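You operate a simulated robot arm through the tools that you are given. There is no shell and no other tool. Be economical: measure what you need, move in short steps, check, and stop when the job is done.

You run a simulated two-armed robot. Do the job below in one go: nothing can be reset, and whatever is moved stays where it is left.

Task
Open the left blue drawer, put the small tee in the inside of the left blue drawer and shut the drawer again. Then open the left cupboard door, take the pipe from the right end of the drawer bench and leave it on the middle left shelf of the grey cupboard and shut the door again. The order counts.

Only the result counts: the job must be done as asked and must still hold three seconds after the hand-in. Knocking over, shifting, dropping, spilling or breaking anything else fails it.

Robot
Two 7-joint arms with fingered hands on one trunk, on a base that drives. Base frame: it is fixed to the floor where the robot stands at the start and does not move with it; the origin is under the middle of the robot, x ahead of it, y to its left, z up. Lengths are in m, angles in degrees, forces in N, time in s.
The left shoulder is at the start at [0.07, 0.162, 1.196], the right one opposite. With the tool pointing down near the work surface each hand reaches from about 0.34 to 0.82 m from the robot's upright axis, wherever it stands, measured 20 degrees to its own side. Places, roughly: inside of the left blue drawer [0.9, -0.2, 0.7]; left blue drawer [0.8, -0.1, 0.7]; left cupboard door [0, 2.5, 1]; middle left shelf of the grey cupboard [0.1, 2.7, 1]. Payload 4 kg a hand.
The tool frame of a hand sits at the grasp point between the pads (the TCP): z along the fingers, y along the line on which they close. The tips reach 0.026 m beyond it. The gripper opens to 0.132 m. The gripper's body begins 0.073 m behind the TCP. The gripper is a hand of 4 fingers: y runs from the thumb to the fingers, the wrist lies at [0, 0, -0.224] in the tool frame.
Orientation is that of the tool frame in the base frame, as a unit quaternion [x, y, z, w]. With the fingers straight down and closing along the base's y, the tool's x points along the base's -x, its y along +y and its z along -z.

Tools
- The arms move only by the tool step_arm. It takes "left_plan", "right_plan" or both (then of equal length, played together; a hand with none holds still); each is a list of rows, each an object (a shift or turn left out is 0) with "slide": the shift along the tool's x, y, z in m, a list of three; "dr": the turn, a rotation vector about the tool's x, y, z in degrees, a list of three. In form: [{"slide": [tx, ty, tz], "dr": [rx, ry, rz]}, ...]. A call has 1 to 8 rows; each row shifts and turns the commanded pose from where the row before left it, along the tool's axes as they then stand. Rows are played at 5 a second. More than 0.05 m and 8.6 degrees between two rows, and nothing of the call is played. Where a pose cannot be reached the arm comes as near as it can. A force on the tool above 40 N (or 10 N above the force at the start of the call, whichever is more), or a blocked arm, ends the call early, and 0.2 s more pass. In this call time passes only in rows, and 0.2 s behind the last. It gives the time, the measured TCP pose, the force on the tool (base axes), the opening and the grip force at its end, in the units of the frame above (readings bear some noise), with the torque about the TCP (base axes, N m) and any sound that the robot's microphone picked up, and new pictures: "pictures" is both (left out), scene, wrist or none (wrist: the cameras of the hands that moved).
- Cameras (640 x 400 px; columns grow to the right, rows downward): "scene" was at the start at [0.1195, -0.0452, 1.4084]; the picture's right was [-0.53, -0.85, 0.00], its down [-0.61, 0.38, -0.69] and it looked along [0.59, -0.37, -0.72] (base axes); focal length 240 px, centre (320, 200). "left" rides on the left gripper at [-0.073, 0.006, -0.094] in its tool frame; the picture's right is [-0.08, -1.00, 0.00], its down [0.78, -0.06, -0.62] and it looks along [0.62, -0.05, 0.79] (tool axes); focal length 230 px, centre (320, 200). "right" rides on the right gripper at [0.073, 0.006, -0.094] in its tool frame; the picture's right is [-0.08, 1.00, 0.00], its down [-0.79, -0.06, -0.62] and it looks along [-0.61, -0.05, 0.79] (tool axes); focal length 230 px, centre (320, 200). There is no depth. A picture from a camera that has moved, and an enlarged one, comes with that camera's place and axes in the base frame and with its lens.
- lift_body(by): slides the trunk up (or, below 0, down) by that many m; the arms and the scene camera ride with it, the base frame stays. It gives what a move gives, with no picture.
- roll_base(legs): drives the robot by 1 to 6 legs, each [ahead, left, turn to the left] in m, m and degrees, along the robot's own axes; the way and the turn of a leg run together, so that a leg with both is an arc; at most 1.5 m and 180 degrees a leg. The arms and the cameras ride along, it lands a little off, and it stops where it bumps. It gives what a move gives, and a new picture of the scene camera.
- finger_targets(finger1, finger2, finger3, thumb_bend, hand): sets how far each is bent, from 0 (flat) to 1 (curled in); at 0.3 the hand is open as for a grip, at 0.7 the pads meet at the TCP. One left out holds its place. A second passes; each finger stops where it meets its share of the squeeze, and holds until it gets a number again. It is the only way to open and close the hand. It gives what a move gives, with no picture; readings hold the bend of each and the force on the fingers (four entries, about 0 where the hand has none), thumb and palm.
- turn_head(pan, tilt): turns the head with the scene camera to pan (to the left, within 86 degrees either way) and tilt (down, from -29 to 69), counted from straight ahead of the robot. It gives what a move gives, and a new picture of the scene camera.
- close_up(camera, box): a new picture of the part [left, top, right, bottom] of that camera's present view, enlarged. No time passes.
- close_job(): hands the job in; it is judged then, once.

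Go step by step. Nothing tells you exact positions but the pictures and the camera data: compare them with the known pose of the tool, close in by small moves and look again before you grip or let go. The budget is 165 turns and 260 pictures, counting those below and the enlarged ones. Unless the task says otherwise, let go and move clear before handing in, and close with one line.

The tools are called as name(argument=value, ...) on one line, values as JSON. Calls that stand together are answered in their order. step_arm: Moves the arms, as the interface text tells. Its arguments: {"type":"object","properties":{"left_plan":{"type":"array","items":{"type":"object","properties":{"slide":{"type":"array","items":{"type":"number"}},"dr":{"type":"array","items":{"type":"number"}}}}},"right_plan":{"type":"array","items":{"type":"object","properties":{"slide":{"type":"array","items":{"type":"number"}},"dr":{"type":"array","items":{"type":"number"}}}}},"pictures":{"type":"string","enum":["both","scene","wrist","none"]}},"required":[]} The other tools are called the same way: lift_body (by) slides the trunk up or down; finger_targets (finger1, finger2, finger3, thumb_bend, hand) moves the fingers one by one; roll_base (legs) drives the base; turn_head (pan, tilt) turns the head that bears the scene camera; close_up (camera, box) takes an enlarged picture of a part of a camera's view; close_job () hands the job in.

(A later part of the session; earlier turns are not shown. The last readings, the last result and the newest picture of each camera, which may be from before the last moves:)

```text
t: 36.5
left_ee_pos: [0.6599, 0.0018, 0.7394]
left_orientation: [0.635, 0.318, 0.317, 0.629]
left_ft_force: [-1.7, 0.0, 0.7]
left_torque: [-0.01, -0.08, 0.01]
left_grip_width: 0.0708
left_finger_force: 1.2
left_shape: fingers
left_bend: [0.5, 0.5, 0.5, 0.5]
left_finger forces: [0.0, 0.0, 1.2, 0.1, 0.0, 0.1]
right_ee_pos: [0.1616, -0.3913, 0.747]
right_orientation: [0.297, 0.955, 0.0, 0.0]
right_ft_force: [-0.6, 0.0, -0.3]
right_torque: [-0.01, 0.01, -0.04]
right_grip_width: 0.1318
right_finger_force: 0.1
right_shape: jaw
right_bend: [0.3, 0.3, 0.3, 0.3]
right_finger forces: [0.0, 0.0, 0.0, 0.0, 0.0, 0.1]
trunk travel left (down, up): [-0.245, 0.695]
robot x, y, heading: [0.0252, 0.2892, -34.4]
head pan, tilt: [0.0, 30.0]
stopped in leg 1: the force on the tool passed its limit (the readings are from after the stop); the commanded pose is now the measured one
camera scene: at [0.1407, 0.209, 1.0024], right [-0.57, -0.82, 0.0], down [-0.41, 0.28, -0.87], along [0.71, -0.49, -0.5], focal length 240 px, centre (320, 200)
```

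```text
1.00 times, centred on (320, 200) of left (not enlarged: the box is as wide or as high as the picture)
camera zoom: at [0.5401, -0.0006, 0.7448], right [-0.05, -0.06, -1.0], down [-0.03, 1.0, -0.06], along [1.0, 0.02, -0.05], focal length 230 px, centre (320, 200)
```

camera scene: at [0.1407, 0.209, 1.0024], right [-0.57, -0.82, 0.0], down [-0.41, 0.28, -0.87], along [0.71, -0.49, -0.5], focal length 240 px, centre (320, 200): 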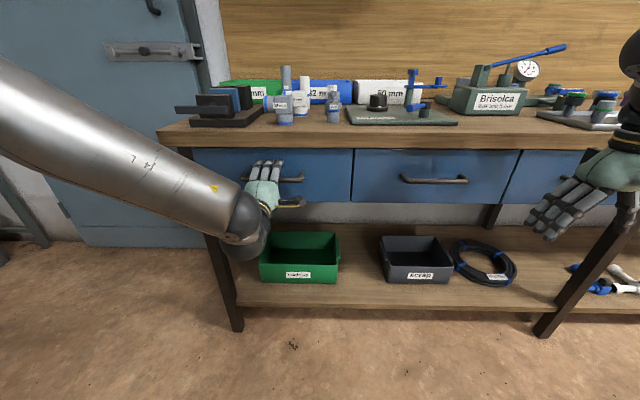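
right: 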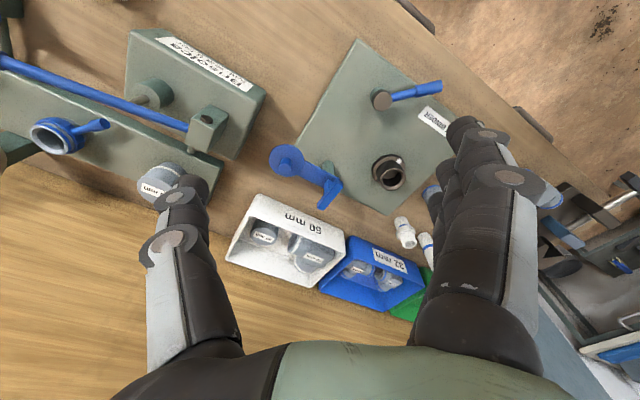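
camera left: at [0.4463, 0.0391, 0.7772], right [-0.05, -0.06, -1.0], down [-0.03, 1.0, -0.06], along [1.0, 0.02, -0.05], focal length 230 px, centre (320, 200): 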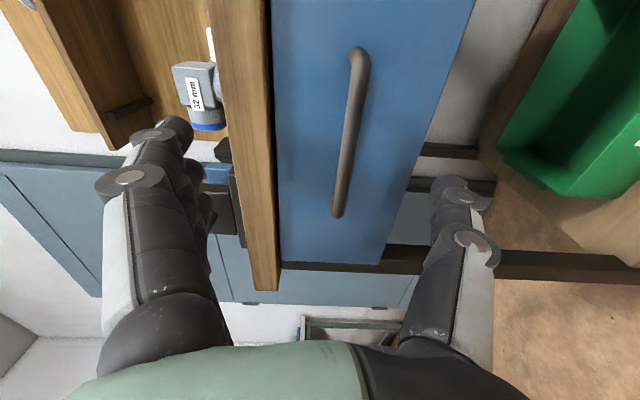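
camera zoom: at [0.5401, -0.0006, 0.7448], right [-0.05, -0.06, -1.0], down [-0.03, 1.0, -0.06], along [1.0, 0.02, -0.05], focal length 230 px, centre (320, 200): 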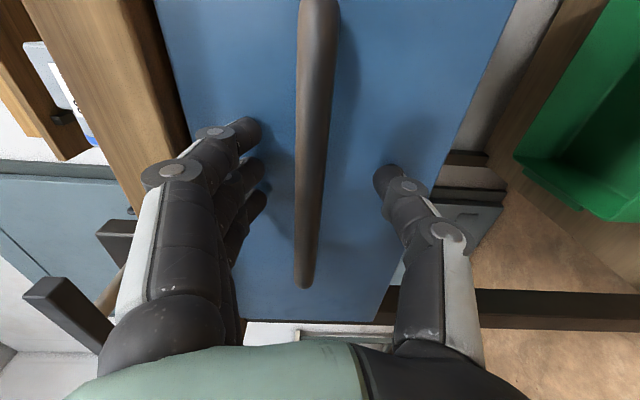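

Fingertips have just touched the drawer face with the bar between fingers and thumb; I close the grip.

finger_targets(hand="left", finger1=0.8, finger2=0.8, finger3=0.8, thumb_bend=0.8)

close_up(camera="left", box=[0, 0, 640, 400])

```text
t: 37.5
left_ee_pos: [0.6589, 0.0004, 0.7399]
left_orientation: [0.635, 0.317, 0.316, 0.629]
left_ft_force: [3.2, -2.6, 5.4]
left_torque: [0.0, 0.01, 0.04]
left_grip_width: 0.0089
left_finger_force: 2.5
left_shape: fingers
left_bend: [0.79, 0.75, 0.79, 0.75]
left_finger forces: [2.9, 0.0, 2.1, 0.1, 0.0, 0.0]
right_ee_pos: [0.1619, -0.3909, 0.7477]
right_orientation: [0.298, 0.955, 0.0, -0.001]
right_ft_force: [0.4, 0.1, -0.1]
right_torque: [-0.02, 0.03, 0.0]
right_grip_width: 0.1318
right_finger_force: 0.0
right_shape: jaw
right_bend: [0.3, 0.3, 0.3, 0.3]
right_finger forces: [0.0, 0.0, 0.0, 0.0, 0.1, 0.1]
trunk travel left (down, up): [-0.245, 0.695]
robot x, y, heading: [0.0244, 0.2894, -34.7]
head pan, tilt: [0.0, 30.0]
```

```text
1.00 times, centred on (320, 200) of left (not enlarged: the box is as wide or as high as the picture)
camera zoom: at [0.5401, -0.0007, 0.7451], right [-0.05, -0.06, -1.0], down [-0.03, 1.0, -0.06], along [1.0, 0.02, -0.05], focal length 230 px, centre (320, 200)
```

zoom: 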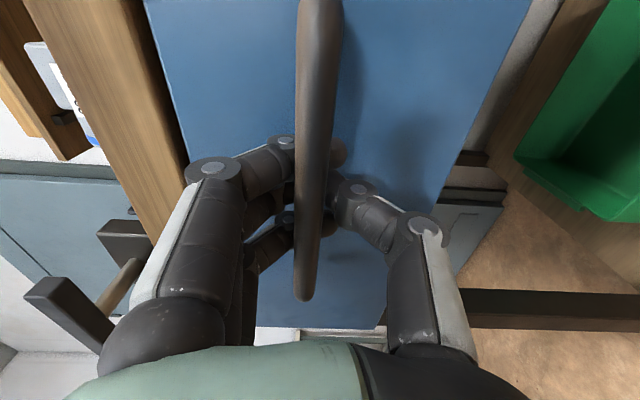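

Fingers and thumb now lock behind the bar, so it is hooked securely. I pull by driving backward.

roll_base(legs=[[-0.12, 0, 0]])

roll_base(legs=[[-0.12, 0, 0]])

```text
t: 38.8
left_ee_pos: [0.5596, 0.0706, 0.7394]
left_orientation: [0.634, 0.318, 0.316, 0.629]
left_ft_force: [2.1, 2.1, 2.9]
left_torque: [0.01, 0.06, 0.04]
left_grip_width: 0.0087
left_finger_force: 2.1
left_shape: fingers
left_bend: [0.79, 0.76, 0.79, 0.76]
left_finger forces: [2.8, 0.1, 2.0, 0.0, 0.0, 0.1]
right_ee_pos: [0.0636, -0.324, 0.7488]
right_orientation: [0.296, 0.955, 0.0, -0.001]
right_ft_force: [0.1, 0.9, 0.4]
right_torque: [0.01, 0.0, -0.01]
right_grip_width: 0.1316
right_finger_force: 0.0
right_shape: jaw
right_bend: [0.3, 0.3, 0.3, 0.3]
right_finger forces: [0.0, 0.0, 0.0, 0.0, 0.0, 0.1]
trunk travel left (down, up): [-0.245, 0.695]
robot x, y, heading: [-0.0766, 0.3598, -34.6]
head pan, tilt: [0.0, 30.0]
camera scene: at [0.0415, 0.2776, 1.0025], right [-0.57, -0.82, 0.0], down [-0.41, 0.28, -0.87], along [0.71, -0.49, -0.5], focal length 240 px, centre (320, 200)
```

scene: 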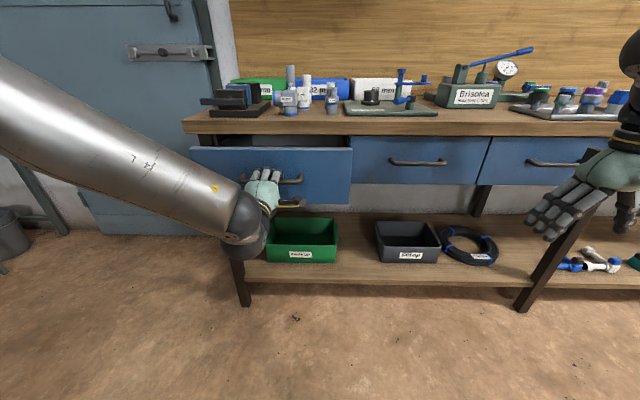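

```text
t: 40.0
left_ee_pos: [0.4626, 0.1367, 0.7388]
left_orientation: [0.634, 0.318, 0.316, 0.63]
left_ft_force: [3.0, 1.4, 2.8]
left_torque: [-0.03, 0.08, 0.04]
left_grip_width: 0.0087
left_finger_force: 1.9
left_shape: fingers
left_bend: [0.79, 0.77, 0.79, 0.76]
left_finger forces: [3.1, 0.0, 1.9, 0.0, 0.0, 0.1]
right_ee_pos: [-0.0355, -0.2551, 0.7482]
right_orientation: [0.296, 0.955, 0.0, 0.0]
right_ft_force: [-0.2, -1.0, 0.5]
right_torque: [-0.02, 0.03, 0.0]
right_grip_width: 0.1319
right_finger_force: 0.1
right_shape: jaw
right_bend: [0.3, 0.3, 0.3, 0.3]
right_finger forces: [0.1, 0.0, 0.0, 0.0, 0.0, 0.0]
trunk travel left (down, up): [-0.245, 0.695]
robot x, y, heading: [-0.173, 0.4261, -34.6]
head pan, tilt: [0.0, 30.0]
camera scene: at [-0.0566, 0.345, 1.0025], right [-0.57, -0.82, 0.0], down [-0.41, 0.28, -0.87], along [0.71, -0.49, -0.5], focal length 240 px, centre (320, 200)
```

scene: 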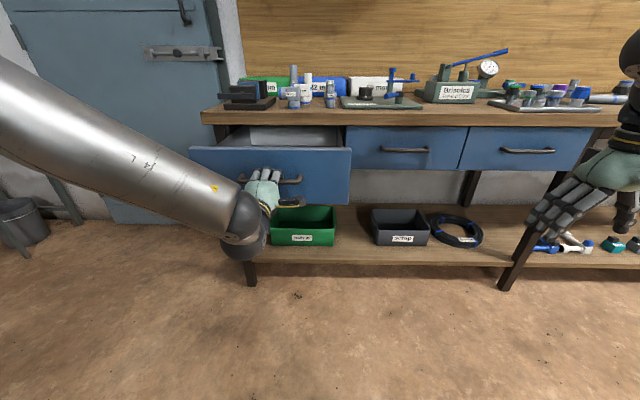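

The drawer is open about 24 cm. I release the handle, back off, and turn the left hand back to pointing down.

finger_targets(hand="left", finger1=0.45, finger2=0.45, finger3=0.45, thumb_bend=0.45)

roll_base(legs=[[-0.15, 0, 0]])

step_arm(left_plan=[{"dr": [0, 0, -8.2]}, {"dr": [0, 0, -8.2]}, {"dr": [0, 0, -8.2]}, {"dr": [0, 0, -8.2]}, {"dr": [0, 0, -8.2]}, {"dr": [0, 0, -8.2]}, {"dr": [0, 0, -8.2]}, {"dr": [0, 0, -8.2]}], pictures="none")

lift_body(by=0.45)

```text
t: 41.0
left_ee_pos: [0.4638, 0.1369, 0.7407]
left_orientation: [0.634, 0.318, 0.317, 0.63]
left_ft_force: [0.3, 0.4, 0.3]
left_torque: [-0.02, -0.02, -0.02]
left_grip_width: 0.0865
left_finger_force: 0.0
left_shape: fingers
left_bend: [0.45, 0.45, 0.45, 0.45]
left_finger forces: [0.0, 0.0, 0.1, 0.0, 0.1, 0.1]
right_ee_pos: [-0.0358, -0.2561, 0.7474]
right_orientation: [0.296, 0.955, 0.0, -0.001]
right_ft_force: [-0.3, -0.7, 0.4]
right_torque: [-0.02, -0.01, 0.01]
right_grip_width: 0.1316
right_finger_force: 0.1
right_shape: jaw
right_bend: [0.3, 0.3, 0.3, 0.3]
right_finger forces: [0.0, 0.1, 0.0, 0.1, 0.0, 0.1]
trunk travel left (down, up): [-0.245, 0.695]
robot x, y, heading: [-0.1716, 0.4263, -34.7]
head pan, tilt: [0.0, 30.0]
```

```text
t: 42.4
left_ee_pos: [0.3372, 0.2236, 0.7402]
left_orientation: [0.634, 0.319, 0.317, 0.629]
left_ft_force: [0.5, 0.5, 0.4]
left_torque: [-0.02, -0.02, 0.03]
left_grip_width: 0.0863
left_finger_force: 0.0
left_shape: fingers
left_bend: [0.45, 0.45, 0.45, 0.45]
left_finger forces: [0.0, 0.0, 0.0, 0.0, 0.0, 0.0]
right_ee_pos: [-0.1584, -0.1708, 0.7472]
right_orientation: [0.295, 0.955, 0.001, 0.0]
right_ft_force: [-0.3, 0.6, 0.4]
right_torque: [0.0, -0.04, 0.02]
right_grip_width: 0.1317
right_finger_force: 0.2
right_shape: jaw
right_bend: [0.3, 0.3, 0.3, 0.3]
right_finger forces: [0.0, 0.1, 0.0, 0.0, 0.0, 0.0]
trunk travel left (down, up): [-0.245, 0.695]
robot x, y, heading: [-0.298, 0.5137, -34.4]
head pan, tilt: [0.0, 30.0]
camera scene: at [-0.1811, 0.4302, 1.0026], right [-0.57, -0.82, 0.0], down [-0.41, 0.28, -0.87], along [0.71, -0.49, -0.5], focal length 240 px, centre (320, 200)
```

scene: 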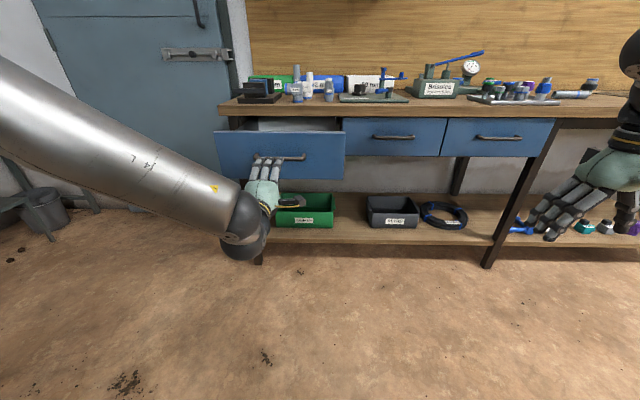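

```text
t: 44.2
left_ee_pos: [0.3391, 0.2235, 0.7392]
left_orientation: [0.359, 0.612, -0.076, 0.701]
left_ft_force: [0.2, 0.3, -0.6]
left_torque: [-0.04, -0.02, 0.02]
left_grip_width: 0.0863
left_finger_force: 0.1
left_shape: fingers
left_bend: [0.45, 0.45, 0.45, 0.45]
left_finger forces: [0.0, 0.0, 0.1, 0.0, 0.0, 0.1]
right_ee_pos: [-0.1571, -0.1699, 0.7487]
right_orientation: [0.296, 0.955, 0.0, 0.0]
right_ft_force: [-0.1, -0.4, 0.5]
right_torque: [0.02, 0.01, -0.01]
right_grip_width: 0.1318
right_finger_force: 0.1
right_shape: jaw
right_bend: [0.3, 0.3, 0.3, 0.3]
right_finger forces: [0.0, 0.1, 0.1, 0.0, 0.1, 0.1]
trunk travel left (down, up): [-0.245, 0.695]
robot x, y, heading: [-0.2934, 0.5129, -34.3]
head pan, tilt: [0.0, 30.0]
```

```text
refused: 0.45 is not a number from -0.4 to 0.4
```

lift_body(by=0.4)

step_arm(left_plan=[{"dr": [0, 0, -8.2]}, {"dr": [0, 0, -8.2]}, {"dr": [0, 0, -8.2]}, {"dr": [0, 8.2, 0]}, {"dr": [0, 8.2, 0]}, {"dr": [0, 8.2, 0]}, {"dr": [0, 8.2, 0]}, {"dr": [0, 8.2, 0]}], pictures="none")

turn_head(pan=10, tilt=40)

```text
t: 48.0
left_ee_pos: [0.3389, 0.2219, 1.1389]
left_orientation: [0.36, 0.611, -0.074, 0.701]
left_ft_force: [-0.3, -0.4, 0.3]
left_torque: [0.01, -0.03, -0.01]
left_grip_width: 0.0863
left_finger_force: 0.0
left_shape: fingers
left_bend: [0.45, 0.45, 0.45, 0.45]
left_finger forces: [0.1, 0.1, 0.1, 0.0, 0.0, 0.0]
right_ee_pos: [-0.1582, -0.1714, 1.1476]
right_orientation: [0.295, 0.955, 0.0, 0.0]
right_ft_force: [0.1, -0.2, 0.2]
right_torque: [0.01, -0.01, 0.02]
right_grip_width: 0.1321
right_finger_force: 0.1
right_shape: jaw
right_bend: [0.3, 0.3, 0.3, 0.3]
right_finger forces: [0.0, 0.0, 0.1, 0.0, 0.0, 0.0]
trunk travel left (down, up): [-0.645, 0.295]
robot x, y, heading: [-0.2987, 0.5107, -34.2]
head pan, tilt: [0.0, 30.0]
```

```text
t: 49.8
left_ee_pos: [0.3383, 0.2233, 1.1393]
left_orientation: [0.287, 0.866, -0.13, 0.389]
left_ft_force: [0.0, 0.5, 0.0]
left_torque: [0.0, 0.03, 0.0]
left_grip_width: 0.0866
left_finger_force: 0.1
left_shape: fingers
left_bend: [0.45, 0.45, 0.45, 0.45]
left_finger forces: [0.1, 0.1, 0.0, 0.0, 0.0, 0.0]
right_ee_pos: [-0.1574, -0.1716, 1.1469]
right_orientation: [0.296, 0.955, 0.001, -0.002]
right_ft_force: [-0.1, -0.6, -1.4]
right_torque: [0.01, 0.03, 0.01]
right_grip_width: 0.1318
right_finger_force: 0.0
right_shape: jaw
right_bend: [0.3, 0.3, 0.3, 0.3]
right_finger forces: [0.0, 0.0, 0.1, 0.0, 0.0, 0.1]
trunk travel left (down, up): [-0.645, 0.295]
robot x, y, heading: [-0.2937, 0.5106, -34.8]
head pan, tilt: [0.0, 30.0]
```

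```text
t: 50.5
left_ee_pos: [0.3392, 0.223, 1.1403]
left_orientation: [0.286, 0.865, -0.13, 0.39]
left_ft_force: [-0.3, -0.1, -0.7]
left_torque: [0.04, 0.02, 0.01]
left_grip_width: 0.0867
left_finger_force: 0.1
left_shape: fingers
left_bend: [0.45, 0.45, 0.45, 0.45]
left_finger forces: [0.0, 0.0, 0.0, 0.0, 0.0, 0.0]
right_ee_pos: [-0.158, -0.1718, 1.1474]
right_orientation: [0.295, 0.955, 0.0, -0.001]
right_ft_force: [-0.8, -1.0, -0.7]
right_torque: [0.01, 0.0, 0.04]
right_grip_width: 0.1316
right_finger_force: 0.0
right_shape: jaw
right_bend: [0.3, 0.3, 0.3, 0.3]
right_finger forces: [0.1, 0.0, 0.1, 0.0, 0.0, 0.0]
trunk travel left (down, up): [-0.645, 0.295]
robot x, y, heading: [-0.2969, 0.5101, -34.6]
head pan, tilt: [10.0, 40.0]
camera scene: at [-0.1777, 0.4457, 1.3871], right [-0.41, -0.91, 0.0], down [-0.58, 0.27, -0.77], along [0.7, -0.32, -0.64], focal length 240 px, centre (320, 200)
```

scene: 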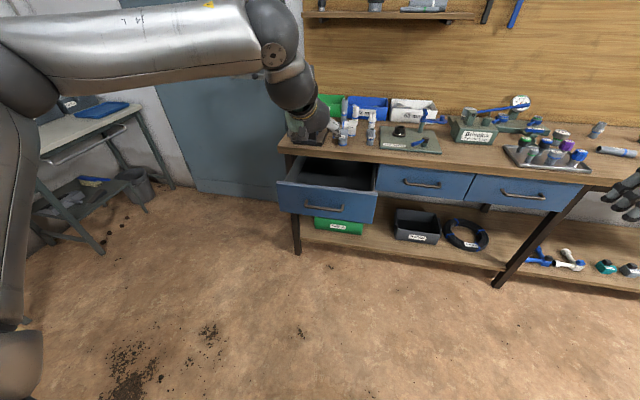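

The hand is tilted ~45° forward, good for reaching under the wall shelf into the green bin. I'll drive right of the open drawer and then ahead, looking on the way.

roll_base(legs=[[0, -0.27, 0], [0.45, 0, 0]])

turn_head(pan=35, tilt=40)

```text
t: 54.7
left_ee_pos: [0.5516, -0.254, 1.1398]
left_orientation: [0.287, 0.865, -0.131, 0.391]
left_ft_force: [-0.1, -0.1, -0.9]
left_torque: [0.01, -0.04, 0.01]
left_grip_width: 0.0867
left_finger_force: 0.1
left_shape: fingers
left_bend: [0.45, 0.45, 0.45, 0.45]
left_finger forces: [0.0, 0.1, 0.1, 0.0, 0.1, 0.0]
right_ee_pos: [0.051, -0.646, 1.1484]
right_orientation: [0.298, 0.954, 0.0, -0.001]
right_ft_force: [0.3, 0.5, 0.0]
right_torque: [-0.01, -0.01, 0.0]
right_grip_width: 0.1318
right_finger_force: 0.0
right_shape: jaw
right_bend: [0.3, 0.3, 0.3, 0.3]
right_finger forces: [0.1, 0.1, 0.0, 0.1, 0.1, 0.1]
trunk travel left (down, up): [-0.645, 0.295]
robot x, y, heading: [-0.0839, 0.04, -34.8]
head pan, tilt: [10.0, 40.0]
camera scene: at [0.0344, -0.0287, 1.3872], right [-0.42, -0.91, 0.0], down [-0.58, 0.27, -0.77], along [0.7, -0.32, -0.64], focal length 240 px, centre (320, 200)
```

scene: 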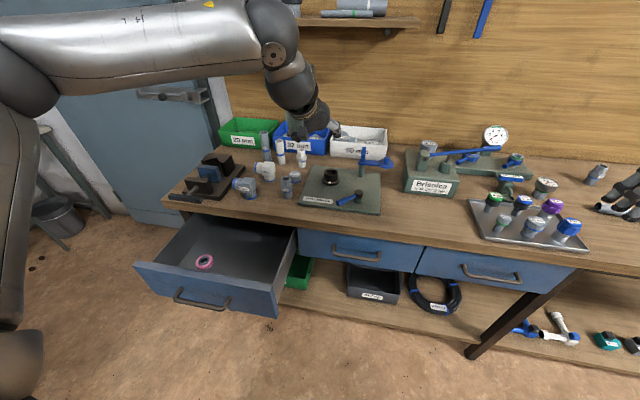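

```text
t: 55.6
left_ee_pos: [0.5497, -0.2545, 1.1397]
left_orientation: [0.289, 0.864, -0.132, 0.391]
left_ft_force: [-0.1, 0.6, 0.6]
left_torque: [0.0, 0.01, 0.0]
left_grip_width: 0.0864
left_finger_force: 0.1
left_shape: fingers
left_bend: [0.45, 0.45, 0.45, 0.45]
left_finger forces: [0.0, 0.0, 0.0, 0.0, 0.0, 0.0]
right_ee_pos: [0.0507, -0.6465, 1.1476]
right_orientation: [0.298, 0.955, 0.001, 0.0]
right_ft_force: [-0.1, 0.1, 0.1]
right_torque: [0.0, 0.04, 0.0]
right_grip_width: 0.1317
right_finger_force: 0.1
right_shape: jaw
right_bend: [0.3, 0.3, 0.3, 0.3]
right_finger forces: [0.0, 0.0, 0.0, 0.0, 0.1, 0.1]
trunk travel left (down, up): [-0.645, 0.295]
robot x, y, heading: [-0.0862, 0.0379, -34.6]
head pan, tilt: [35.0, 40.0]
camera scene: at [0.0424, 0.007, 1.3871], right [0.0, -1.0, 0.0], down [-0.64, 0.0, -0.77], along [0.77, 0.0, -0.64], focal length 240 px, centre (320, 200)
```

scene: 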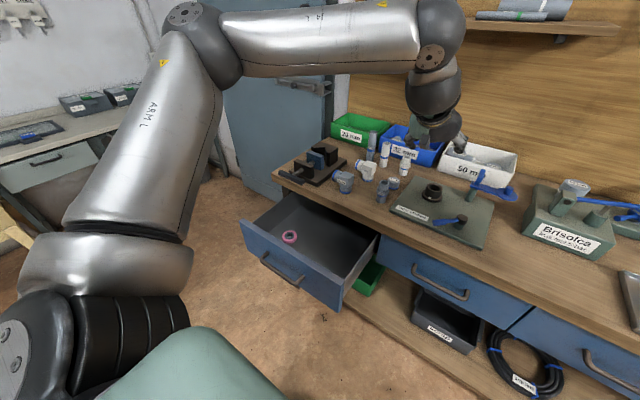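

Drawer corner is at lateral ~0.17, so I stay right of it and drive ahead 0.33 m.

roll_base(legs=[[0.1, -0.03, 0], [0.22, 0, 0]])

```text
t: 58.0
left_ee_pos: [0.7922, -0.4571, 1.1399]
left_orientation: [0.288, 0.865, -0.131, 0.389]
left_ft_force: [-0.2, 0.0, -0.2]
left_torque: [0.02, -0.01, 0.02]
left_grip_width: 0.0864
left_finger_force: 0.2
left_shape: fingers
left_bend: [0.45, 0.45, 0.45, 0.45]
left_finger forces: [0.1, 0.0, 0.0, 0.0, 0.1, 0.1]
right_ee_pos: [0.2938, -0.8493, 1.1483]
right_orientation: [0.297, 0.955, 0.001, 0.0]
right_ft_force: [0.1, 0.1, 0.3]
right_torque: [-0.01, -0.04, 0.03]
right_grip_width: 0.1318
right_finger_force: 0.0
right_shape: jaw
right_bend: [0.3, 0.3, 0.3, 0.3]
right_finger forces: [0.0, 0.0, 0.0, 0.0, 0.0, 0.0]
trunk travel left (down, up): [-0.645, 0.295]
robot x, y, heading: [0.156, -0.1647, -34.9]
head pan, tilt: [35.0, 40.0]
camera scene: at [0.2847, -0.1968, 1.3872], right [0.01, -1.0, 0.0], down [-0.64, 0.0, -0.77], along [0.77, 0.0, -0.64], focal length 240 px, centre (320, 200)
```

scene: 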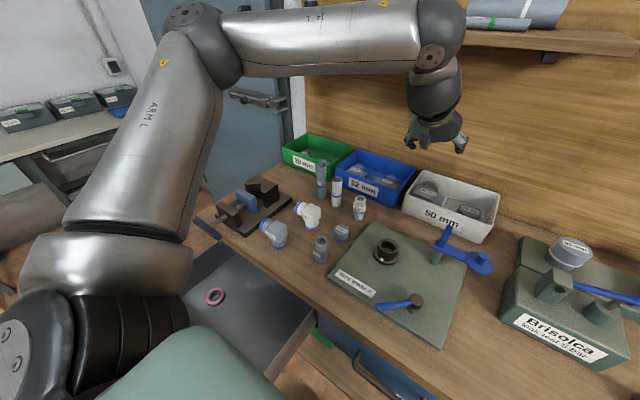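

Good position. I'll zoom in on the green bin for a refined tee location.

close_up(camera="scene", box=[270, 115, 370, 205])

```text
4.44 times, centred on (320, 160) of scene
camera zoom: at [0.2847, -0.1968, 1.3872], right [0.01, -1.0, 0.0], down [-0.64, 0.0, -0.77], along [0.77, 0.0, -0.64], focal length 1067 px, centre (320, 378)
```

zoom: 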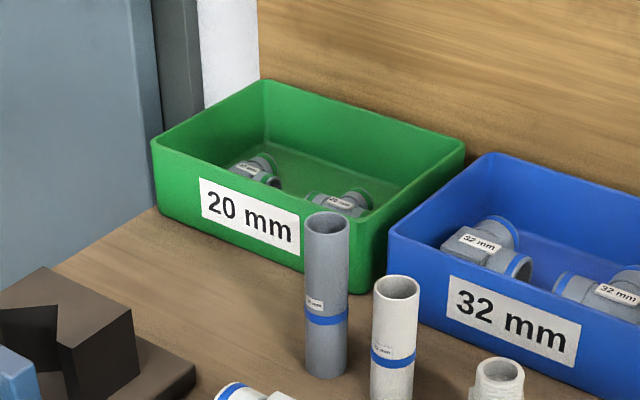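

Tee is at about (1.144, -0.217, 0.88), its run lying along the bench direction. I move the left hand over it at safe height.

step_arm(left_plan=[{"slide": [-0.003, 0.045, 0.015]}, {"slide": [-0.003, 0.045, 0.015]}, {"slide": [-0.003, 0.045, 0.015]}, {"slide": [-0.003, 0.045, 0.015]}, {"slide": [-0.003, 0.045, 0.015]}, {"slide": [-0.003, 0.045, 0.015]}, {"slide": [-0.003, 0.045, 0.015]}, {"slide": [-0.003, 0.045, 0.015]}], pictures="both")

```text
t: 59.8
left_ee_pos: [1.0932, -0.2323, 1.0754]
left_orientation: [0.289, 0.864, -0.132, 0.39]
left_ft_force: [-0.3, -0.4, 0.4]
left_torque: [-0.02, 0.02, 0.0]
left_grip_width: 0.0868
left_finger_force: 0.1
left_shape: fingers
left_bend: [0.45, 0.45, 0.45, 0.45]
left_finger forces: [0.0, 0.0, 0.0, 0.0, 0.0, 0.1]
right_ee_pos: [0.2948, -0.8495, 1.1487]
right_orientation: [0.298, 0.955, 0.0, -0.001]
right_ft_force: [0.7, -0.6, 0.1]
right_torque: [-0.02, 0.04, -0.02]
right_grip_width: 0.132
right_finger_force: 0.1
right_shape: jaw
right_bend: [0.3, 0.3, 0.3, 0.3]
right_finger forces: [0.0, 0.0, 0.0, 0.0, 0.0, 0.0]
trunk travel left (down, up): [-0.645, 0.295]
robot x, y, heading: [0.1553, -0.166, -34.7]
head pan, tilt: [35.0, 40.0]
camera scene: at [0.2854, -0.1969, 1.387], right [0.01, -1.0, 0.0], down [-0.64, 0.0, -0.77], along [0.77, 0.0, -0.64], focal length 240 px, centre (320, 200)
camera left: at [1.0784, -0.214, 1.1914], right [-0.56, -0.83, 0.06], down [-0.82, 0.54, -0.18], along [0.12, -0.15, -0.98], focal length 230 px, centre (320, 200)
```

scene: 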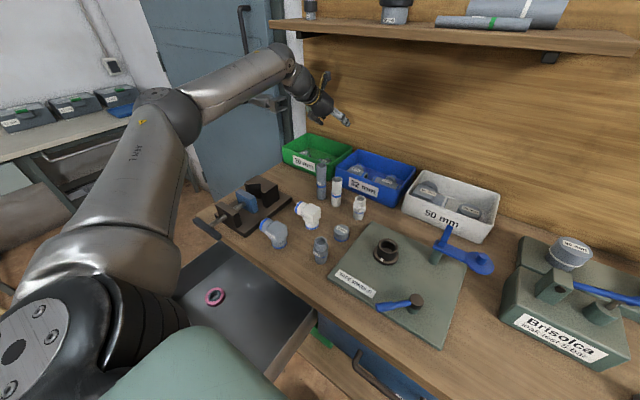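
left: 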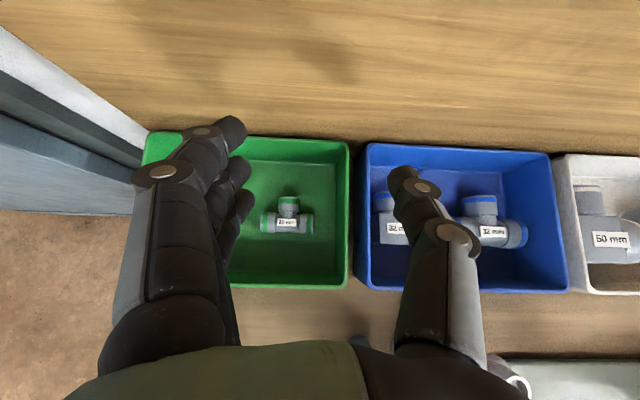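

The wrist view shows the tee clearly, about 7 cm long. The 48° tilt would catch the bin's front wall, so I need a steeper hand; I'll turn the base a bit right to bring the left shoulder nearer.

roll_base(legs=[[0.015, 0.03, -18]])

lift_body(by=-0.06)

```text
t: 60.9
left_ee_pos: [1.0855, -0.3418, 1.0714]
left_orientation: [0.34, 0.851, -0.151, 0.371]
left_ft_force: [-5.6, 3.1, 0.3]
left_torque: [-0.01, 0.0, 0.28]
left_grip_width: 0.0854
left_finger_force: 3.4
left_shape: fingers
left_bend: [0.46, 0.45, 0.45, 0.45]
left_finger forces: [6.2, 0.0, 0.0, 0.0, 0.0, 0.0]
right_ee_pos: [0.2156, -0.8557, 1.1484]
right_orientation: [0.359, 0.933, 0.001, 0.0]
right_ft_force: [-0.2, 0.7, -0.7]
right_torque: [0.0, 0.02, -0.02]
right_grip_width: 0.1321
right_finger_force: 0.1
right_shape: jaw
right_bend: [0.3, 0.3, 0.3, 0.3]
right_finger forces: [0.0, 0.1, 0.0, 0.0, 0.0, 0.0]
trunk travel left (down, up): [-0.645, 0.295]
robot x, y, heading: [0.1663, -0.1584, -42.2]
head pan, tilt: [35.0, 40.0]
stopped in leg 1: the force on the tool passed its limit (the readings are from after the stop); the commanded pose is now the measured one
camera scene: at [0.2918, -0.2071, 1.3872], right [-0.12, -0.99, 0.0], down [-0.64, 0.08, -0.77], along [0.76, -0.09, -0.64], focal length 240 px, centre (320, 200)
```

scene: 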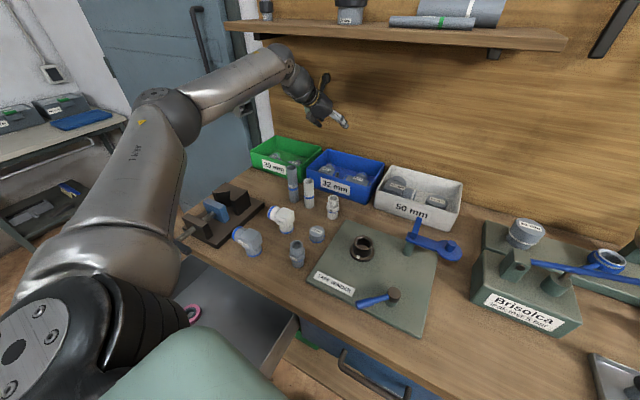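

```text
t: 61.9
left_ee_pos: [1.0862, -0.3407, 1.0092]
left_orientation: [0.341, 0.85, -0.152, 0.371]
left_ft_force: [-6.0, 4.0, 0.7]
left_torque: [0.0, 0.04, 0.33]
left_grip_width: 0.0865
left_finger_force: 4.1
left_shape: fingers
left_bend: [0.46, 0.45, 0.45, 0.45]
left_finger forces: [6.9, 0.1, 0.0, 0.1, 0.0, 0.0]
right_ee_pos: [0.2168, -0.8552, 1.0883]
right_orientation: [0.359, 0.933, 0.001, -0.001]
right_ft_force: [0.3, 0.7, -0.4]
right_torque: [-0.01, -0.01, -0.01]
right_grip_width: 0.1319
right_finger_force: 0.1
right_shape: jaw
right_bend: [0.3, 0.3, 0.3, 0.3]
right_finger forces: [0.0, 0.0, 0.0, 0.0, 0.0, 0.1]
trunk travel left (down, up): [-0.585, 0.355]
robot x, y, heading: [0.173, -0.1635, -42.2]
head pan, tilt: [35.0, 40.0]
```

A fingertip touched the back panel lightly. I pull the hand back, steepen it to about 28° and square it to the bench.

step_arm(left_plan=[{"slide": [0.033, 0, -0.0375]}, {"dr": [0, 7, 0]}, {"dr": [0, 7, 0]}, {"dr": [0, 7, 0]}, {"dr": [-4.0, 0, -7.6]}], pictures="both")

```text
t: 63.1
left_ee_pos: [1.0512, -0.3068, 1.0111]
left_orientation: [0.294, 0.928, -0.071, 0.218]
left_ft_force: [0.3, 0.7, -0.4]
left_torque: [0.02, -0.01, -0.02]
left_grip_width: 0.087
left_finger_force: 0.1
left_shape: fingers
left_bend: [0.45, 0.45, 0.45, 0.45]
left_finger forces: [0.0, 0.1, 0.0, 0.0, 0.1, 0.0]
right_ee_pos: [0.2178, -0.8562, 1.0881]
right_orientation: [0.36, 0.933, 0.001, -0.001]
right_ft_force: [0.1, 0.3, -0.1]
right_torque: [-0.01, 0.0, 0.01]
right_grip_width: 0.1317
right_finger_force: 0.1
right_shape: jaw
right_bend: [0.3, 0.3, 0.3, 0.3]
right_finger forces: [0.1, 0.0, 0.0, 0.0, 0.1, 0.0]
trunk travel left (down, up): [-0.585, 0.355]
robot x, y, heading: [0.1714, -0.1611, -42.1]
head pan, tilt: [35.0, 40.0]
camera scene: at [0.2934, -0.2066, 1.3271], right [-0.12, -0.99, 0.0], down [-0.64, 0.08, -0.77], along [0.76, -0.1, -0.64], focal length 240 px, centre (320, 200)
camera left: at [1.0739, -0.3154, 1.1265], right [-0.52, -0.85, 0.04], down [-0.83, 0.51, 0.2], along [-0.19, 0.07, -0.98], focal length 230 px, centre (320, 200)
```

scene: 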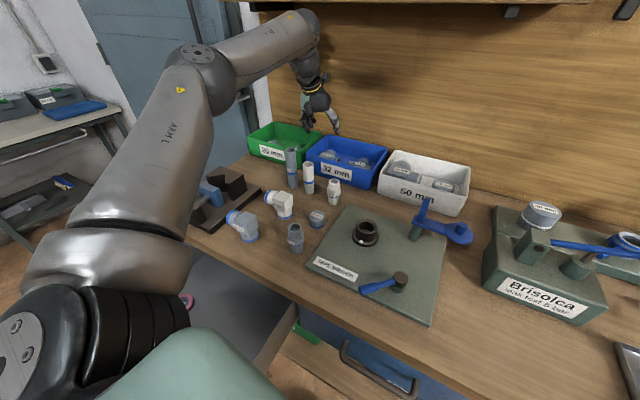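
left: 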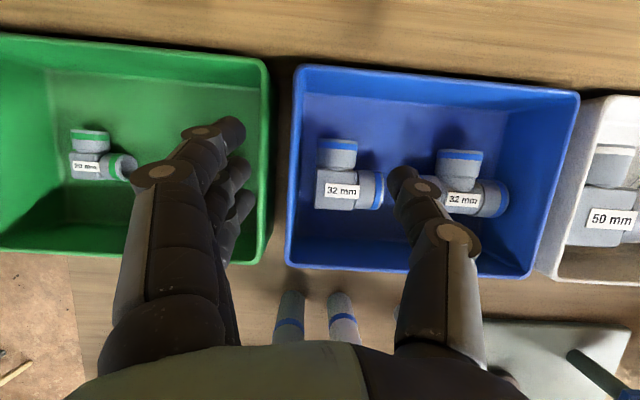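

step_arm(left_plan=[{"slide": [0, 0.04, 0]}, {"slide": [0, 0.04, 0]}, {"slide": [0, 0.038, 0]}], pictures="wrist")

```text
t: 63.9
left_ee_pos: [1.1144, -0.2137, 1.0106]
left_orientation: [0.296, 0.928, -0.07, 0.217]
left_ft_force: [-0.6, -0.1, 0.0]
left_torque: [-0.01, -0.04, 0.02]
left_grip_width: 0.087
left_finger_force: 0.2
left_shape: fingers
left_bend: [0.45, 0.45, 0.45, 0.45]
left_finger forces: [0.0, 0.0, 0.1, 0.0, 0.0, 0.0]
left hand out of reach, approached as far as the arm can: row 3
right_ee_pos: [0.2176, -0.8543, 1.0891]
right_orientation: [0.359, 0.933, 0.001, -0.002]
right_ft_force: [-0.2, -0.6, 0.5]
right_torque: [0.0, -0.02, 0.01]
right_grip_width: 0.1321
right_finger_force: 0.1
right_shape: jaw
right_bend: [0.3, 0.3, 0.3, 0.3]
right_finger forces: [0.0, 0.0, 0.0, 0.1, 0.0, 0.0]
trunk travel left (down, up): [-0.585, 0.355]
robot x, y, heading: [0.1664, -0.1599, -41.7]
head pan, tilt: [35.0, 40.0]
camera left: at [1.1366, -0.221, 1.1264], right [-0.52, -0.85, 0.04], down [-0.83, 0.52, 0.2], along [-0.19, 0.08, -0.98], focal length 230 px, centre (320, 200)
```

left: 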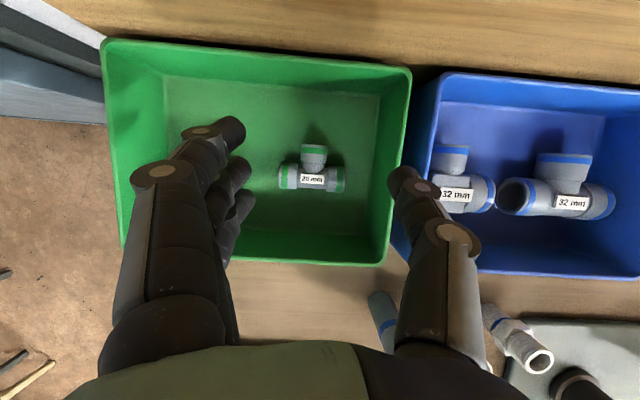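

The tee lies nearly straight below the hand at (1.1135, -0.206). I nudge the base ~9 mm left and lower with the trunk in steps.

roll_base(legs=[[0, 0.009, 0]])

lift_body(by=-0.06)

close_up(camera="left", box=[0, 0, 640, 400])

```text
t: 64.6
left_ee_pos: [1.1193, -0.2076, 1.0131]
left_orientation: [0.296, 0.927, -0.07, 0.217]
left_ft_force: [-0.6, 0.5, 0.4]
left_torque: [-0.01, -0.02, -0.01]
left_grip_width: 0.0869
left_finger_force: 0.0
left_shape: fingers
left_bend: [0.45, 0.45, 0.45, 0.45]
left_finger forces: [0.0, 0.0, 0.1, 0.1, 0.1, 0.0]
right_ee_pos: [0.2217, -0.8504, 1.0864]
right_orientation: [0.359, 0.933, 0.001, -0.001]
right_ft_force: [-1.0, 0.0, -0.9]
right_torque: [0.02, -0.04, 0.04]
right_grip_width: 0.1317
right_finger_force: 0.0
right_shape: jaw
right_bend: [0.3, 0.3, 0.3, 0.3]
right_finger forces: [0.1, 0.1, 0.1, 0.0, 0.0, 0.0]
trunk travel left (down, up): [-0.585, 0.355]
robot x, y, heading: [0.1788, -0.1523, -42.3]
head pan, tilt: [35.0, 40.0]
camera scene: at [0.2976, -0.2021, 1.3272], right [-0.12, -0.99, 0.0], down [-0.64, 0.08, -0.77], along [0.76, -0.09, -0.64], focal length 240 px, centre (320, 200)
```

scene: 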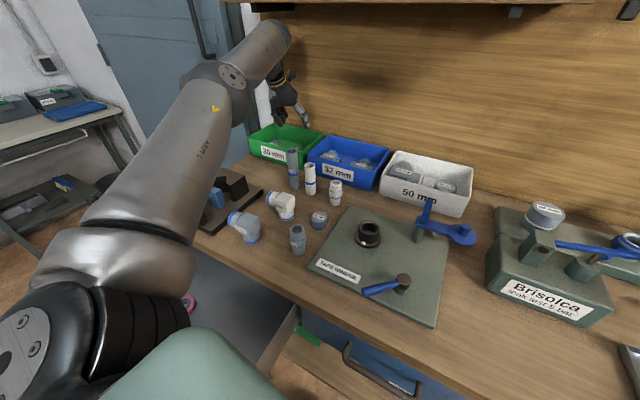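

```text
t: 65.6
left_ee_pos: [1.1198, -0.2066, 0.9511]
left_orientation: [0.296, 0.927, -0.07, 0.217]
left_ft_force: [0.3, 0.0, 0.0]
left_torque: [-0.03, 0.02, -0.01]
left_grip_width: 0.0869
left_finger_force: 0.0
left_shape: fingers
left_bend: [0.45, 0.45, 0.45, 0.45]
left_finger forces: [0.1, 0.0, 0.0, 0.0, 0.0, 0.0]
right_ee_pos: [0.2218, -0.8494, 1.028]
right_orientation: [0.359, 0.933, 0.001, -0.001]
right_ft_force: [0.2, -0.6, -0.5]
right_torque: [0.01, -0.01, -0.01]
right_grip_width: 0.1321
right_finger_force: 0.1
right_shape: jaw
right_bend: [0.3, 0.3, 0.3, 0.3]
right_finger forces: [0.1, 0.0, 0.0, 0.0, 0.0, 0.0]
trunk travel left (down, up): [-0.525, 0.415]
robot x, y, heading: [0.1787, -0.1526, -41.9]
head pan, tilt: [35.0, 40.0]
```

```text
1.00 times, centred on (320, 200) of left (not enlarged: the box is as wide or as high as the picture)
camera zoom: at [1.1414, -0.2156, 1.067], right [-0.52, -0.85, 0.04], down [-0.83, 0.52, 0.2], along [-0.19, 0.08, -0.98], focal length 230 px, centre (320, 200)
```

zoom: 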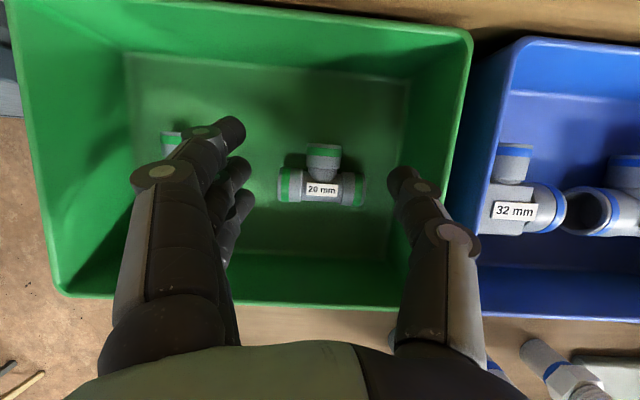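

Alignment is within a few mm. I narrow the hand slightly, correct 5 mm, and lower onto the tee.

finger_targets(hand="left", finger1=0.47, finger2=0.47, finger3=0.47, thumb_bend=0.47)

step_arm(left_plan=[{"slide": [0.0045, -0.0035, -0.002]}], pictures="none")

lift_body(by=-0.05)

close_up(camera="left", box=[0, 0, 640, 400])

```text
t: 66.6
left_ee_pos: [1.1197, -0.2073, 0.9511]
left_orientation: [0.295, 0.928, -0.07, 0.217]
left_ft_force: [0.3, -1.0, -0.5]
left_torque: [-0.01, -0.02, 0.0]
left_grip_width: 0.0813
left_finger_force: 0.0
left_shape: fingers
left_bend: [0.47, 0.47, 0.47, 0.47]
left_finger forces: [0.0, 0.0, 0.0, 0.0, 0.0, 0.0]
right_ee_pos: [0.2214, -0.8489, 1.0272]
right_orientation: [0.359, 0.934, 0.001, -0.001]
right_ft_force: [0.0, -0.2, -0.1]
right_torque: [0.02, -0.01, 0.0]
right_grip_width: 0.132
right_finger_force: 0.1
right_shape: jaw
right_bend: [0.3, 0.3, 0.3, 0.3]
right_finger forces: [0.0, 0.1, 0.0, 0.0, 0.0, 0.0]
trunk travel left (down, up): [-0.525, 0.415]
robot x, y, heading: [0.1779, -0.1545, -41.9]
head pan, tilt: [35.0, 40.0]
```

```text
t: 67.0
left_ee_pos: [1.1138, -0.2065, 0.9505]
left_orientation: [0.296, 0.927, -0.071, 0.218]
left_ft_force: [-0.1, -0.4, 0.0]
left_torque: [0.01, 0.01, 0.01]
left_grip_width: 0.0814
left_finger_force: 0.0
left_shape: fingers
left_bend: [0.47, 0.47, 0.47, 0.47]
left_finger forces: [0.1, 0.0, 0.1, 0.1, 0.0, 0.0]
right_ee_pos: [0.2217, -0.8479, 1.0281]
right_orientation: [0.359, 0.933, 0.001, -0.001]
right_ft_force: [0.6, 0.2, 0.6]
right_torque: [-0.01, 0.01, -0.01]
right_grip_width: 0.1319
right_finger_force: 0.0
right_shape: jaw
right_bend: [0.3, 0.3, 0.3, 0.3]
right_finger forces: [0.0, 0.0, 0.0, 0.0, 0.1, 0.0]
trunk travel left (down, up): [-0.525, 0.415]
robot x, y, heading: [0.1759, -0.1548, -42.3]
head pan, tilt: [35.0, 40.0]
```

```text
t: 68.0
left_ee_pos: [1.1129, -0.2095, 0.9074]
left_orientation: [0.297, 0.926, -0.071, 0.222]
left_ft_force: [3.9, -3.3, 22.1]
left_torque: [0.95, -0.68, -0.3]
left_grip_width: 0.0813
left_finger_force: 11.6
left_shape: fingers
left_bend: [0.47, 0.47, 0.48, 0.47]
left_finger forces: [0.0, 0.1, 23.0, 0.0, 0.0, 0.1]
right_ee_pos: [0.2206, -0.85, 0.9778]
right_orientation: [0.359, 0.933, 0.001, 0.0]
right_ft_force: [0.1, 0.4, 0.2]
right_torque: [0.0, -0.01, 0.04]
right_grip_width: 0.1317
right_finger_force: 0.0
right_shape: jaw
right_bend: [0.3, 0.3, 0.3, 0.3]
right_finger forces: [0.1, 0.1, 0.0, 0.0, 0.0, 0.1]
trunk travel left (down, up): [-0.475, 0.465]
robot x, y, heading: [0.1768, -0.1574, -42.2]
head pan, tilt: [35.0, 40.0]
```

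```text
1.00 times, centred on (320, 200) of left (not enlarged: the box is as wide or as high as the picture)
camera zoom: at [1.1332, -0.2175, 1.0229], right [-0.52, -0.85, 0.03], down [-0.83, 0.52, 0.19], along [-0.18, 0.07, -0.98], focal length 230 px, centre (320, 200)
```

zoom: 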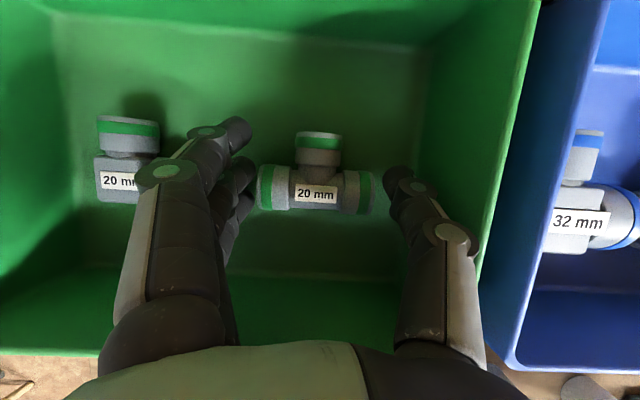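

Finger 3 met something at 23 N; I lift slightly at once and look closer.

lift_body(by=0.012)

close_up(camera="left", box=[80, 80, 420, 290])

turn_head(pan=45, tilt=30)

close_up(camera="scene", box=[270, 100, 390, 200])

```text
t: 68.5
left_ee_pos: [1.1124, -0.206, 0.9116]
left_orientation: [0.296, 0.928, -0.07, 0.214]
left_ft_force: [-0.4, -0.8, 0.0]
left_torque: [0.0, 0.01, 0.0]
left_grip_width: 0.0815
left_finger_force: 0.1
left_shape: fingers
left_bend: [0.47, 0.47, 0.47, 0.47]
left_finger forces: [0.0, 0.1, 0.1, 0.0, 0.0, 0.0]
right_ee_pos: [0.2226, -0.8487, 0.9889]
right_orientation: [0.359, 0.933, 0.001, -0.001]
right_ft_force: [-0.1, -0.4, -0.1]
right_torque: [-0.01, 0.0, -0.01]
right_grip_width: 0.1319
right_finger_force: 0.0
right_shape: jaw
right_bend: [0.3, 0.3, 0.3, 0.3]
right_finger forces: [0.0, 0.0, 0.1, 0.0, 0.0, 0.1]
trunk travel left (down, up): [-0.487, 0.453]
robot x, y, heading: [0.1763, -0.1539, -42.0]
head pan, tilt: [35.0, 40.0]
```

```text
1.88 times, centred on (250, 185) of left
camera zoom: at [1.1355, -0.2143, 1.0262], right [-0.52, -0.85, 0.04], down [-0.83, 0.51, 0.21], along [-0.2, 0.08, -0.98], focal length 433 px, centre (452, 228)
```

zoom: 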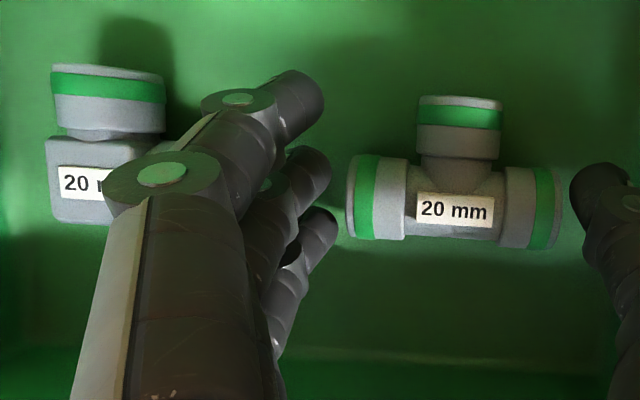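

```text
t: 69.3
left_ee_pos: [1.1137, -0.2067, 0.913]
left_orientation: [0.295, 0.928, -0.069, 0.216]
left_ft_force: [0.6, -0.3, -0.5]
left_torque: [0.04, 0.0, -0.03]
left_grip_width: 0.0813
left_finger_force: 0.0
left_shape: fingers
left_bend: [0.47, 0.47, 0.47, 0.47]
left_finger forces: [0.0, 0.0, 0.0, 0.1, 0.1, 0.0]
right_ee_pos: [0.2231, -0.8489, 0.99]
right_orientation: [0.36, 0.933, 0.0, -0.001]
right_ft_force: [0.2, -0.2, 0.6]
right_torque: [-0.01, 0.0, -0.05]
right_grip_width: 0.1319
right_finger_force: 0.1
right_shape: jaw
right_bend: [0.3, 0.3, 0.3, 0.3]
right_finger forces: [0.0, 0.0, 0.0, 0.0, 0.0, 0.0]
trunk travel left (down, up): [-0.487, 0.453]
robot x, y, heading: [0.1741, -0.1523, -42.0]
head pan, tilt: [45.0, 30.0]
camera scene: at [0.305, -0.1855, 1.2444], right [0.05, -1.0, 0.0], down [-0.5, -0.02, -0.87], along [0.86, 0.04, -0.5], focal length 240 px, centre (320, 200)
```

scene: 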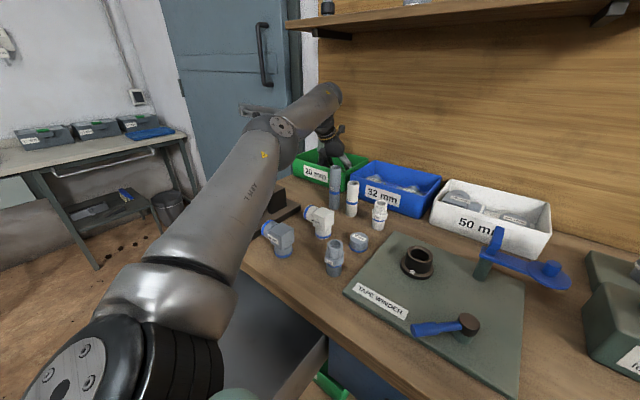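

```text
4.00 times, centred on (330, 150) of scene
camera zoom: at [0.305, -0.1855, 1.2444], right [0.05, -1.0, 0.0], down [-0.5, -0.02, -0.87], along [0.86, 0.04, -0.5], focal length 960 px, centre (280, 400)
```

zoom: 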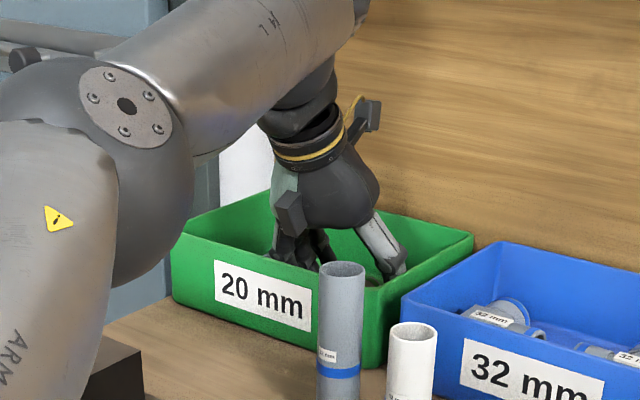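

The tee's axis is level with finger 2/3 and thumb; finger 3 merely touched the bin floor, so I'm at the right depth. I lower 4 mm and close fingers 2, 3 and the thumb.

lift_body(by=-0.005)

finger_targets(hand="left", finger2=0.6, finger3=0.6, thumb_bend=0.6)

close_up(camera="left", box=[80, 80, 420, 290])

```text
t: 69.8
left_ee_pos: [1.1125, -0.2069, 0.9075]
left_orientation: [0.295, 0.928, -0.069, 0.218]
left_ft_force: [0.0, 0.3, 2.2]
left_torque: [0.09, -0.01, 0.01]
left_grip_width: 0.0813
left_finger_force: 1.0
left_shape: fingers
left_bend: [0.47, 0.47, 0.47, 0.47]
left_finger forces: [0.0, 0.0, 2.2, 0.1, 0.0, 0.0]
right_ee_pos: [0.222, -0.8493, 0.9851]
right_orientation: [0.359, 0.933, 0.001, -0.001]
right_ft_force: [0.5, -0.7, 0.5]
right_torque: [0.02, 0.0, -0.01]
right_grip_width: 0.1319
right_finger_force: 0.0
right_shape: jaw
right_bend: [0.3, 0.3, 0.3, 0.3]
right_finger forces: [0.0, 0.1, 0.1, 0.0, 0.0, 0.0]
trunk travel left (down, up): [-0.482, 0.458]
robot x, y, heading: [0.1785, -0.1531, -42.2]
head pan, tilt: [45.0, 30.0]
```

```text
t: 70.8
left_ee_pos: [1.1133, -0.2067, 0.9079]
left_orientation: [0.295, 0.928, -0.07, 0.218]
left_ft_force: [1.0, 0.6, 3.2]
left_torque: [0.27, -0.13, -0.04]
left_grip_width: 0.0747
left_finger_force: 14.1
left_shape: fingers
left_bend: [0.47, 0.51, 0.52, 0.55]
left_finger forces: [0.0, 6.7, 10.0, 0.0, 11.8, 0.1]
right_ee_pos: [0.2218, -0.8499, 0.9854]
right_orientation: [0.359, 0.933, 0.001, 0.0]
right_ft_force: [-0.1, -0.1, -1.3]
right_torque: [-0.01, -0.01, 0.05]
right_grip_width: 0.1319
right_finger_force: 0.0
right_shape: jaw
right_bend: [0.3, 0.3, 0.3, 0.3]
right_finger forces: [0.0, 0.0, 0.1, 0.0, 0.0, 0.0]
trunk travel left (down, up): [-0.482, 0.458]
robot x, y, heading: [0.176, -0.1529, -42.3]
head pan, tilt: [45.0, 30.0]
```

```text
1.88 times, centred on (250, 185) of left
camera zoom: at [1.1354, -0.2153, 1.0238], right [-0.52, -0.85, 0.04], down [-0.83, 0.52, 0.2], along [-0.19, 0.08, -0.98], focal length 433 px, centre (452, 228)
```

zoom: 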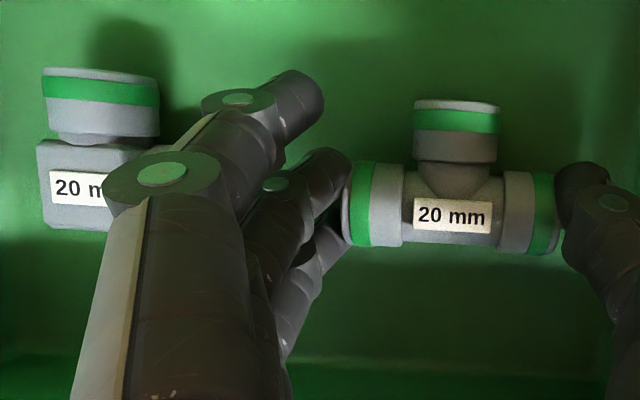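

The tee is gripped at both ends. I lift with the trunk and check it stays.

lift_body(by=0.03)

close_up(camera="left", box=[0, 0, 640, 400])

```text
t: 71.6
left_ee_pos: [1.1128, -0.2075, 0.937]
left_orientation: [0.295, 0.928, -0.07, 0.217]
left_ft_force: [0.2, -0.2, -0.7]
left_torque: [0.02, -0.07, -0.01]
left_grip_width: 0.0754
left_finger_force: 12.8
left_shape: fingers
left_bend: [0.47, 0.51, 0.52, 0.54]
left_finger forces: [0.0, 6.3, 6.2, 0.0, 12.8, 0.0]
right_ee_pos: [0.2229, -0.849, 1.0144]
right_orientation: [0.359, 0.933, 0.001, -0.002]
right_ft_force: [-0.1, -0.4, -0.4]
right_torque: [0.01, 0.01, 0.0]
right_grip_width: 0.1316
right_finger_force: 0.1
right_shape: jaw
right_bend: [0.3, 0.3, 0.3, 0.3]
right_finger forces: [0.0, 0.1, 0.1, 0.1, 0.1, 0.1]
trunk travel left (down, up): [-0.512, 0.428]
robot x, y, heading: [0.178, -0.1549, -42.0]
head pan, tilt: [45.0, 30.0]
```

```text
1.00 times, centred on (320, 200) of left (not enlarged: the box is as wide or as high as the picture)
camera zoom: at [1.1362, -0.2157, 1.0523], right [-0.52, -0.85, 0.04], down [-0.83, 0.52, 0.21], along [-0.19, 0.08, -0.98], focal length 230 px, centre (320, 200)
```

zoom: 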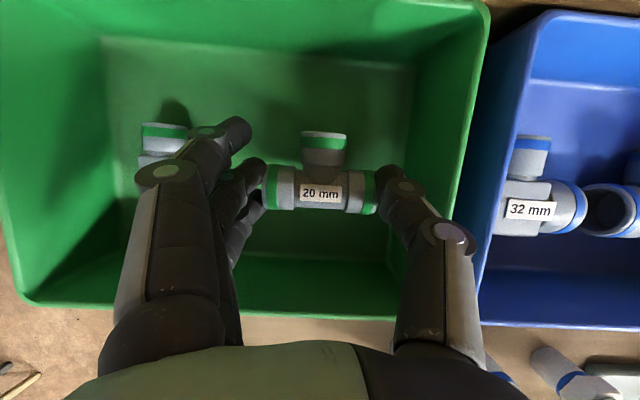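

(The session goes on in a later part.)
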